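You operate a simulated robot arm through the tools that you are given. There is no shell and no other tool. Be economical: measure what you need, move in short steps, check, and stop when the job is done.

Carry out the task below with a simulated robot arm. There is one attempt and no reset: what you move stays moved.

TASK
Slide the washer filter along the table top until it stands next to the blue mould.
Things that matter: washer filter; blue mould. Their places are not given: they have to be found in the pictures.

It is judged by the outcome, as a careful person would: the job done as asked, and still so three seconds after it is handed in. It fails if anything else is knocked over, pushed out of place, dropped, spilled or broken.

THE ROBOT
A 7-joint arm with a two-finger parallel gripper, fixed in place. Base frame: the origin is at the foot of the arm, x ahead of it, y to its left, z up; the work surface is at about z = 3. Lengths are in mm, angles in degrees, forces in N, time in s.
With the tool pointing down near the work surface it reaches from about 220 to 580 mm from the base axis. Its first joint turns from -66.0 to 66.0 degrees. Payload 2.5 kg.
Tool frame: the origin (TCP) lies between the finger pads and is the grasp point; the fingertips stand 23 mm ahead of it; z points along the fingers, y is the line along which they close. The gripper opens to 94 mm. The fingers are 38 mm wide and 10 mm thick; the gripper's body (54 by 96 mm) begins 39 mm behind the TCP.
Orientation is that of the tool frame in the base frame, as a unit quaternion [x, y, z, w]. With the fingers straight down and closing along the base's y, the tool's x points along the base's -x, its y along +y and its z along -z.

THE INTERFACE
- The arm moves only by the tool play_rows. Its argument "series" is one flat list of numbers, 7 for each row, row after row: the gripper command, from -1 (fully open) to 1 (shut), values between in proportion, then the shift along the tool's x, y, z in units of 500 mm (1.0 is 500 mm), then the turn, a rotation vector about the tool's x, y, z in units of 60 degrees (1.0 is 60 degrees). In form: [gripper, dx, dy, dz, wx, wy, wz, gripper, dx, dy, dz, wx, wy, wz, ...]. A call has 1 to 8 rows; each row is the pose to reach, as a shift and turn from the pose commanded when the call began, along the tool's axes at that moment. A call with a number of a shift or a turn outside -1 to 1 is refused whole. A row lasts 0.2 s, in which the tool goes at most 50 mm and 8.6 degrees; a call with a longer step from one row to the next is refused whole, and so is a gripper value outside its range. A pose out of reach is approached as far as the arm can. The call stops where the force on the tool passes 40 N (or 10 N more than at its start, if that is more) or the arm is blocked; 0.2 s more then pass. The fingers move at their own pace (about 108 mm/s each) and stop on an object; they squeeze with about 37 N. The grip force told is the motor's: it shows also when the fingers shut on nothing. Time passes only in rows, and 0.2 s behind the last, so rows that repeat a pose let the fingers close. It gives the time, the measured TCP pose, the force on the tool (base axes), the opening and the grip force at its end, in the units of the frame above (readings bear some noise).
- Cameras (640 x 400 px; columns grow to the right, rows downward): "scene" is fixed at [138.3, -440.2, 523.4]; the picture's right is [0.50, -0.87, 0.00], its down [-0.65, -0.37, -0.67] and it looks along [0.58, 0.33, -0.75] (base axes); focal length 335 px, centre (320, 200). "wrist" rides on the gripper at [-39, 0, -44] in the tool frame; the picture's right is [0.00, -1.00, 0.00], its down [0.97, 0.00, -0.24] and it looks along [0.24, 0.00, 0.97] (tool axes); focal length 218 px, centre (320, 200).
- get_image(camera): a new picture of that camera. No time passes.
- pixel_to_xyz(camera, pixels): for up to 12 pixels [column, row] of the newest picture of that camera ("zoom" is the newest enlarged one), the place [x, y, z] in the base frame of the surface seen there, good to about 2 mm. No time passes.
- zoom(camera, box): a new picture of the part [left, top, right, bottom] of that camera's present view, enlarged. No time passes.
- job_done(): hands the job in; it is judged then, once.

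Work in short steps. Measure before you move; look again where a grasp or a placing could have gone wrong, and mend it. You have 60 turns and 30 pictures in all, the two below and enlarged ones among them. Open the gripper and draw the arm clear of the work before you hand the job in, unless the task says otherwise; then end with one line.

The tools are called as a command line: name --argument value ..., lists and objects as JSON in quotes. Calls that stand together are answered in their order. play_rows: Moves the arm, as the interface text tells. Its arguments: {"type":"object","properties":{"series":{"type":"array","items":{"type":"number"}}},"required":["series"]} The other tools are called the same way: get_image (camera) takes a picture; pixel_to_xyz (camera, pixels) gives the place of the surface under pixels of a picture; zoom (camera, box) takes an enlarged picture of a part of a camera's view; job_done () hands the job in.

At the start:

```text
time_s: 0.0
position: [344.7, -95.1, 194.6]
tool_rot: [0.0, 1.0, 0.0, 0.001]
ft_force: [-0.2, -0.5, 0.2]
width: 93.8
grip_force: 0.1
```

scene: 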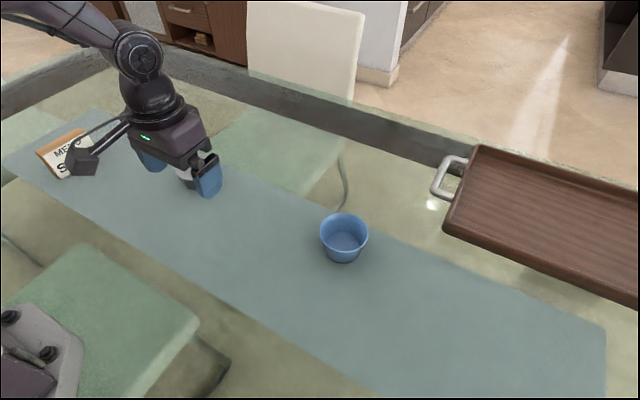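
wrist: 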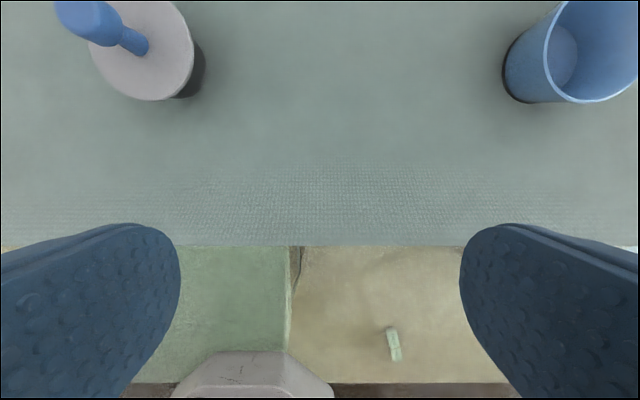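

The wrist view shows a disc with a blue knob at about (140,45), probably the washer filter, and the blue mould at (580,50). I'll measure both.

pixel_to_xyz --camera "wrist" --pixels '[[90, 20], [135, 40], [145, 85], [185, 50], [110, 60], [200, 70], [510, 80], [550, 60], [575, 102], [570, 50], [300, 100], [160, 10]]'

pixel_to_xyz --camera "scene" --pixels '[[321, 235], [343, 213], [368, 238], [343, 262], [345, 240], [185, 175], [210, 180], [70, 150], [445, 190], [183, 183]]'

zoom --camera "scene" --box '[100, 100, 260, 200]'

```text
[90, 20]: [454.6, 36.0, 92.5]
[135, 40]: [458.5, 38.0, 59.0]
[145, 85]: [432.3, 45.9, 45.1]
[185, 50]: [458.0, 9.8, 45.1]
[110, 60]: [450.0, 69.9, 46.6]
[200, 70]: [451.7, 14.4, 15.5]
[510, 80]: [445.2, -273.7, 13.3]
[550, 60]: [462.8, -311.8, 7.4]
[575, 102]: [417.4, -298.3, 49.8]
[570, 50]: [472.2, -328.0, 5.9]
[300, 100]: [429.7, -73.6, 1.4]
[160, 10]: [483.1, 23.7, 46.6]
```

```text
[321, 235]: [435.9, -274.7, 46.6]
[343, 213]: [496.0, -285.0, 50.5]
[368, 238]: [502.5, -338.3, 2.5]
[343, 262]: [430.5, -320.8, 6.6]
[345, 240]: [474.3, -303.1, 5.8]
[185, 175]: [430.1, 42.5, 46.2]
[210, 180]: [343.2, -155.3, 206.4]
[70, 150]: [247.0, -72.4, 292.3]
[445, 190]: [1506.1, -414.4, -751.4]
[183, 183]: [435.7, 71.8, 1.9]
```

```text
4.00 times, centred on (180, 150) of scene
```

zoom: 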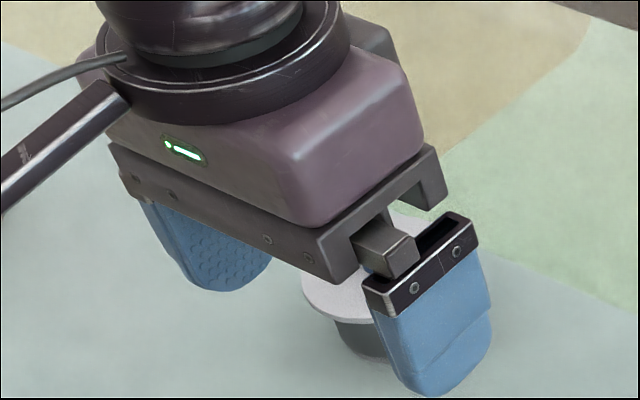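

The washer filter sits near (463,38): a white disc at z≈46 over a dark body, with a blue knob up to about z≈95. The mould is near (463,-306). I'll move above the filter for a better view.

play_rows --series '[-1, -0.04, 0.06, -0.02, 0, 0, 0, -1, -0.08, 0.12, -0.04, 0, 0, 0, -1, -0.11, 0.18, -0.06, 0, 0, 0, -1, -0.13, 0.22, -0.08, 0, 0, 0, -1, -0.15, 0.26, -0.08, 0, 0, 0]'

get_image --camera "wrist"

get_image --camera "scene"

```text
time_s: 1.2
position: [420.5, 35.8, 236.2]
tool_rot: [0.001, 1.0, 0.0, 0.0]
ft_force: [0.3, -1.0, -0.2]
width: 94.2
grip_force: 0.0
```

```text
26 pictures are left
```

wrist: 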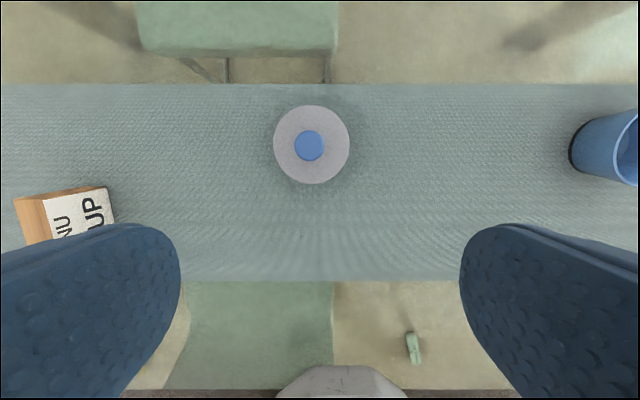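

```text
25 pictures are left
```

scene: 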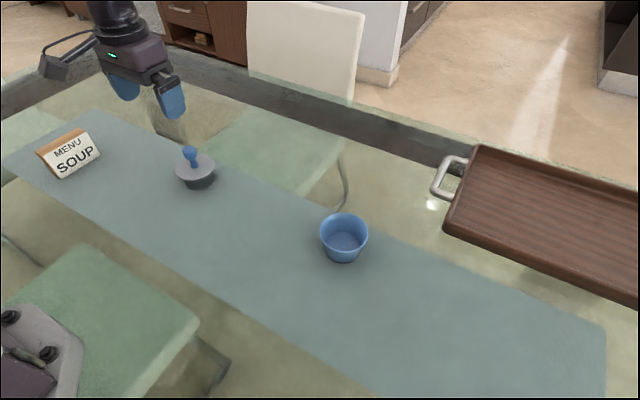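

The filter and mould are both clear. I'll measure the filter's edges and knob.

zoom --camera "scene" --box '[155, 135, 235, 200]'

pixel_to_xyz --camera "wrist" --pixels '[[276, 145], [347, 145], [312, 108], [312, 181], [310, 145], [298, 145], [321, 145], [309, 133], [309, 158], [60, 230], [570, 155]]'

pixel_to_xyz --camera "scene" --pixels '[[188, 186], [213, 181], [197, 189], [194, 160], [189, 150], [200, 184], [323, 228], [366, 228], [330, 255], [335, 260], [345, 262], [355, 258]]'

```text
6.15 times, centred on (195, 168) of scene
```

zoom: 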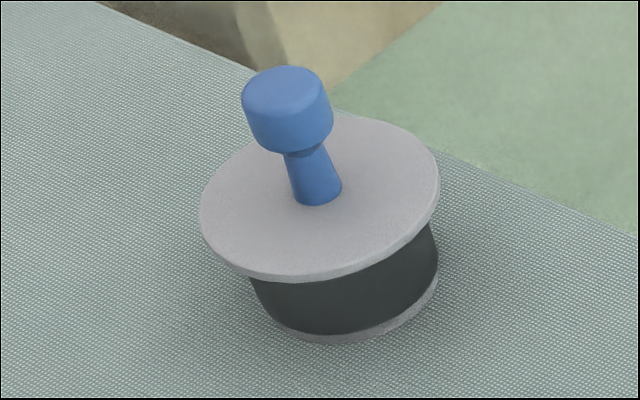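

```text
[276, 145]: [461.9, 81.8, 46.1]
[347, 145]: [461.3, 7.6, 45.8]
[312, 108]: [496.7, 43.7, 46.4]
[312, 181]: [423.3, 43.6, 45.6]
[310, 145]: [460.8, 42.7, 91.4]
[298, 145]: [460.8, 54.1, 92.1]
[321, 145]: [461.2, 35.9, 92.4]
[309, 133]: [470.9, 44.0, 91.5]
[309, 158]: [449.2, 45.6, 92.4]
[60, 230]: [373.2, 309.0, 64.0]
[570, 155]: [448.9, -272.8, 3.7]
```

```text
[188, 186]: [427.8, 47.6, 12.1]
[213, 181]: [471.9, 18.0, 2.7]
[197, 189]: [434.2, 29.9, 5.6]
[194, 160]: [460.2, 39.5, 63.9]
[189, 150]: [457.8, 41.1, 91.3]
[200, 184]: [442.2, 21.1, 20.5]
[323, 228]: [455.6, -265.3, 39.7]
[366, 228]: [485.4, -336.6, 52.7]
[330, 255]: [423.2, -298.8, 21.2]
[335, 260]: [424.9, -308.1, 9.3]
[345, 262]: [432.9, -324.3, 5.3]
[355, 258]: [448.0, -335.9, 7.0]
```

The filter's centre is (461,44), its flange radius is about 39 with the top at z≈46, and its knob spans z≈74–92. I'll go above the knob and come down to TCP z≈86 with the fingers around it.

play_rows --series '[-0.2, -0.082, 0.017, 0, 0, 0, 0, -0.2, -0.082, 0.017, 0.06, 0, 0, 0, -0.2, -0.082, 0.017, 0.13, 0, 0, 0, -0.2, -0.082, 0.017, 0.2, 0, 0, 0, -0.2, -0.082, 0.017, 0.25, 0, 0, 0, -0.2, -0.082, 0.017, 0.28, 0, 0, 0, -0.2, -0.082, 0.017, 0.298, 0, 0, 0, -0.2, -0.082, 0.017, 0.298, 0, 0, 0]'

get_image --camera "wrist"

zoom --camera "scene" --box '[115, 85, 275, 205]'

```text
time_s: 3.0
position: [462.0, 42.3, 85.0]
tool_rot: [0.0, 1.0, 0.001, 0.0]
ft_force: [-0.3, 0.1, 0.0]
width: 56.4
grip_force: 0.1
```

```text
23 pictures are left
```

wrist: 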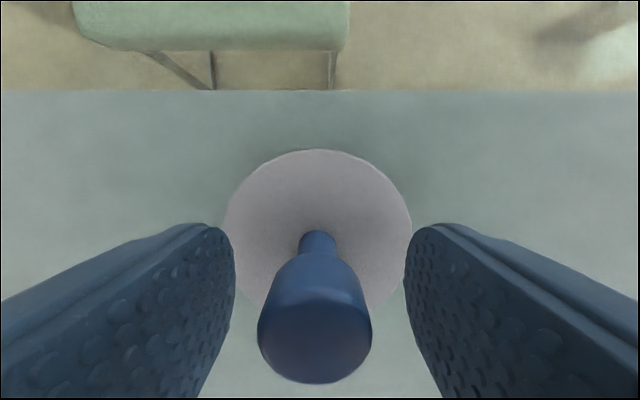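

```text
3.33 times, centred on (195, 145) of scene
```

zoom: 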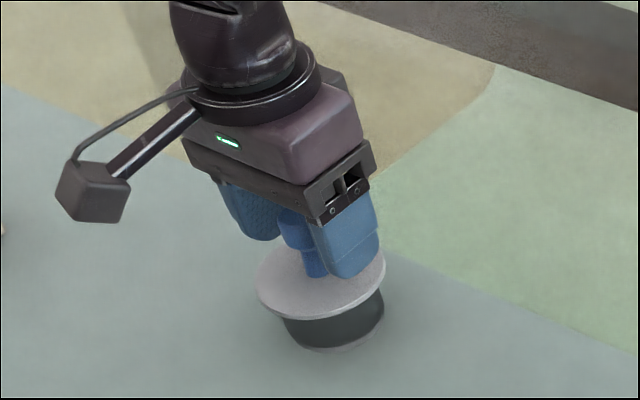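

The knob is centred between the fingers, so I'll close on it.

play_rows --series '[0.3, 0, 0, 0, 0, 0, 0, 1, 0, 0, 0, 0, 0, 0, 1, 0, 0, 0, 0, 0, 0, 1, 0, 0, 0, 0, 0, 0]'

```text
time_s: 4.0
position: [461.7, 43.9, 86.6]
tool_rot: [0.0, 1.0, 0.0, 0.0]
ft_force: [0.1, 0.2, 0.4]
width: 24.6
grip_force: 36.2
```

The grip holds at 24.6 mm with no sideways load. I'll slide toward -y at constant height, starting with a short stretch.

play_rows --series '[1, 0, -0.01, 0, 0, 0, 0, 1, 0, -0.03, 0, 0, 0, 0, 1, 0, -0.06, 0, 0, 0, 0, 1, 0, -0.09, 0, 0, 0, 0, 1, 0, -0.12, 0, 0, 0, 0, 1, 0, -0.14, 0, 0, 0, 0, 1, 0, -0.15, 0, 0, 0, 0]'

zoom --camera "scene" --box '[150, 100, 400, 270]'

```text
time_s: 5.6
position: [461.8, -32.4, 85.8]
tool_rot: [0.0, 1.0, 0.0, 0.0]
ft_force: [-0.7, 0.3, 0.0]
width: 24.4
grip_force: 37.0
```

```text
2.35 times, centred on (275, 185) of scene
```

zoom: 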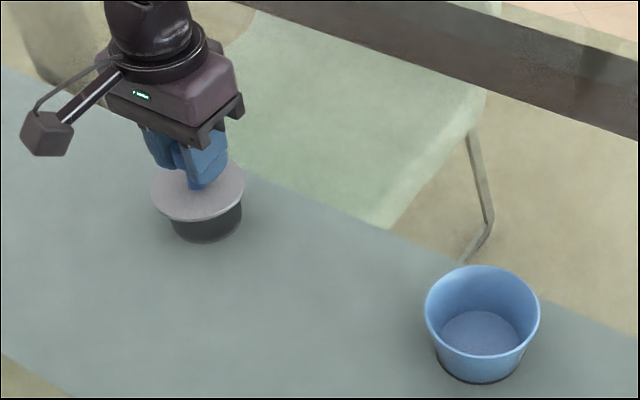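

It slides upright with the gripper. I'll continue to about y=-190.

play_rows --series '[1, 0, -0.02, 0, 0, 0, 0, 1, 0, -0.07, 0, 0, 0, 0, 1, 0, -0.12, 0, 0, 0, 0, 1, 0, -0.17, 0, 0, 0, 0, 1, 0, -0.22, 0, 0, 0, 0, 1, 0, -0.27, 0, 0, 0, 0, 1, 0, -0.3, 0, 0, 0, 0, 1, 0, -0.318, 0, 0, 0, 0]'

get_image --camera "wrist"

zoom --camera "scene" --box '[240, 140, 400, 270]'

```text
time_s: 7.4
position: [462.1, -190.7, 85.5]
tool_rot: [-0.001, 1.0, 0.0, 0.0]
ft_force: [0.2, 0.5, 0.1]
width: 24.4
grip_force: 36.6
```

```text
20 pictures are left
```

wrist: 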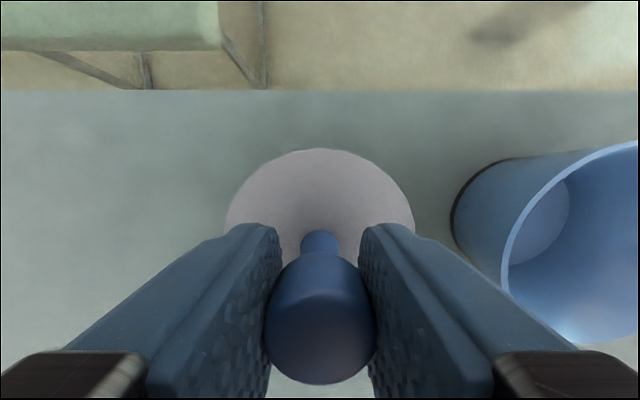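

```text
3.08 times, centred on (320, 205) of scene
```

zoom: 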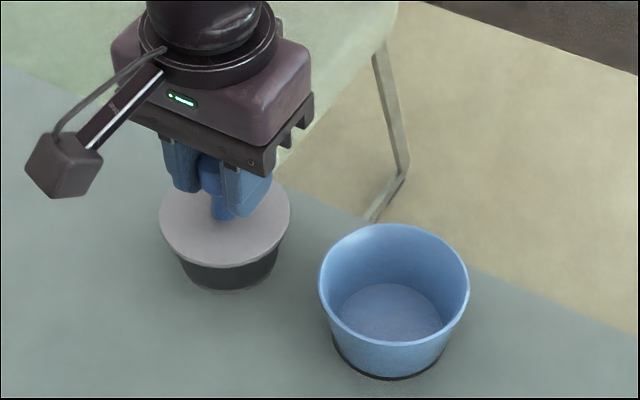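

I'll measure the facing edges of the filter's flange and the mould's rim to find the gap that's left.

pixel_to_xyz --camera "zoom" --pixels '[[286, 222], [280, 240], [323, 280], [327, 300], [337, 325], [332, 258], [393, 227], [465, 290], [390, 343], [350, 238]]'

pixel_to_xyz --camera "wrist" --pixels '[[410, 222], [505, 270], [507, 250], [520, 225], [412, 210], [455, 210], [540, 195]]'

```text
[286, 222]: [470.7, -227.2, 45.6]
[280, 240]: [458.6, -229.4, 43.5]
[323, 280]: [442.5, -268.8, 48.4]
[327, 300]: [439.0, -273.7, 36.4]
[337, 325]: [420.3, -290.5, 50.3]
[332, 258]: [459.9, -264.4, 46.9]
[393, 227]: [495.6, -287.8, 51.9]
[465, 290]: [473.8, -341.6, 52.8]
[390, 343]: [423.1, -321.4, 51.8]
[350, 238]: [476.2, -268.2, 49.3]
```

```text
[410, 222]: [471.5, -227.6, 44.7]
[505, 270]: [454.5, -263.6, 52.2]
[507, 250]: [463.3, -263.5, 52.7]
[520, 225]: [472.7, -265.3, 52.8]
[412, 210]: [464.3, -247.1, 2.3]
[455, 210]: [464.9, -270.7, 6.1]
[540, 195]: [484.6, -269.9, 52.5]
```

The filter's edge is at y≈-229 and the mould's rim at y≈-263.5, so 34 mm of gap remains. I'll slide 28 mm more, slowly, leaving about 6 mm.

play_rows --series '[1, 0, -0.01, 0, 0, 0, 0, 1, 0, -0.025, 0, 0, 0, 0, 1, 0, -0.04, 0, 0, 0, 0, 1, 0, -0.05, 0, 0, 0, 0, 1, 0, -0.056, 0, 0, 0, 0, 1, 0, -0.056, 0, 0, 0, 0]'

zoom --camera "scene" --box '[240, 140, 400, 270]'

get_image --camera "wrist"

```text
time_s: 8.8
position: [460.5, -218.3, 86.1]
tool_rot: [0.0, 1.0, 0.0, 0.0]
ft_force: [-0.6, 1.1, 2.3]
width: 24.8
grip_force: 37.2
```

```text
3.08 times, centred on (320, 205) of scene
```

zoom: 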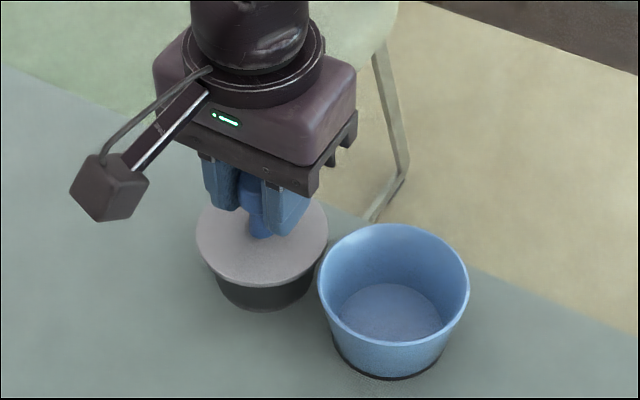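

```text
17 pictures are left
```

wrist: 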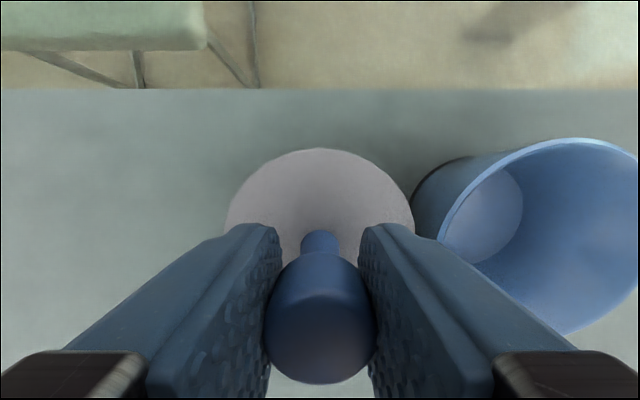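

The filter now stands just beside the mould, and the mould hasn't moved. I'll open part-way and rise straight up.

play_rows --series '[0.1, 0, 0, 0, 0, 0, 0, 0.1, 0, 0, 0, 0, 0, 0, 0, 0, 0, 0, 0, 0, 0, 0, 0, 0, -0.04, 0, 0, 0, 0, 0, 0, -0.1, 0, 0, 0, 0, 0, 0, -0.18, 0, 0, 0, -0.5, 0, 0, -0.26, 0, 0, 0, -1, 0.05, 0.05, -0.3, 0, 0, 0]'

get_image --camera "wrist"

zoom --camera "scene" --box '[240, 140, 400, 270]'

```text
time_s: 10.6
position: [435.7, -192.5, 235.9]
tool_rot: [0.001, 1.0, 0.0, 0.001]
ft_force: [0.0, 0.6, 0.3]
width: 94.0
grip_force: 0.0
```

```text
16 pictures are left
```

wrist: 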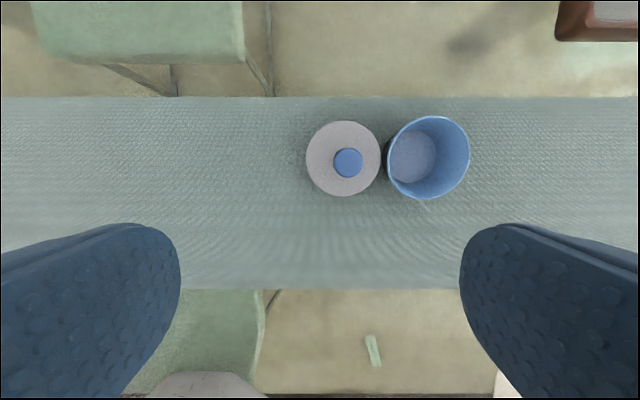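

```text
3.08 times, centred on (320, 205) of scene
```

zoom: 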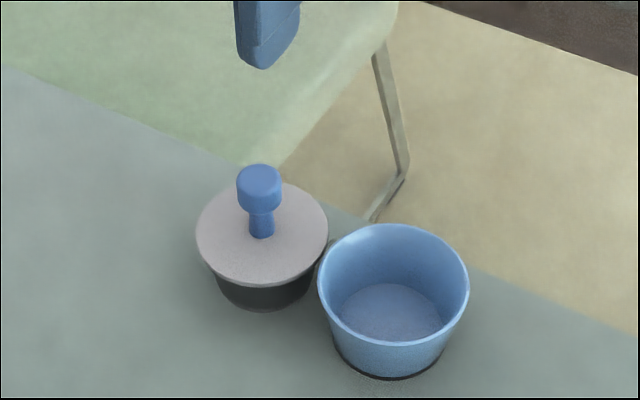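

The filter stands upright right beside the mould, which hasn't moved, and the arm is clear above. I'm handing the job in.

job_done

```text
The job is handed in.
```

I slid the washer filter along the table until it stood about 6 mm from the blue mould; it is upright, the mould did not move, and the arm is open and clear.
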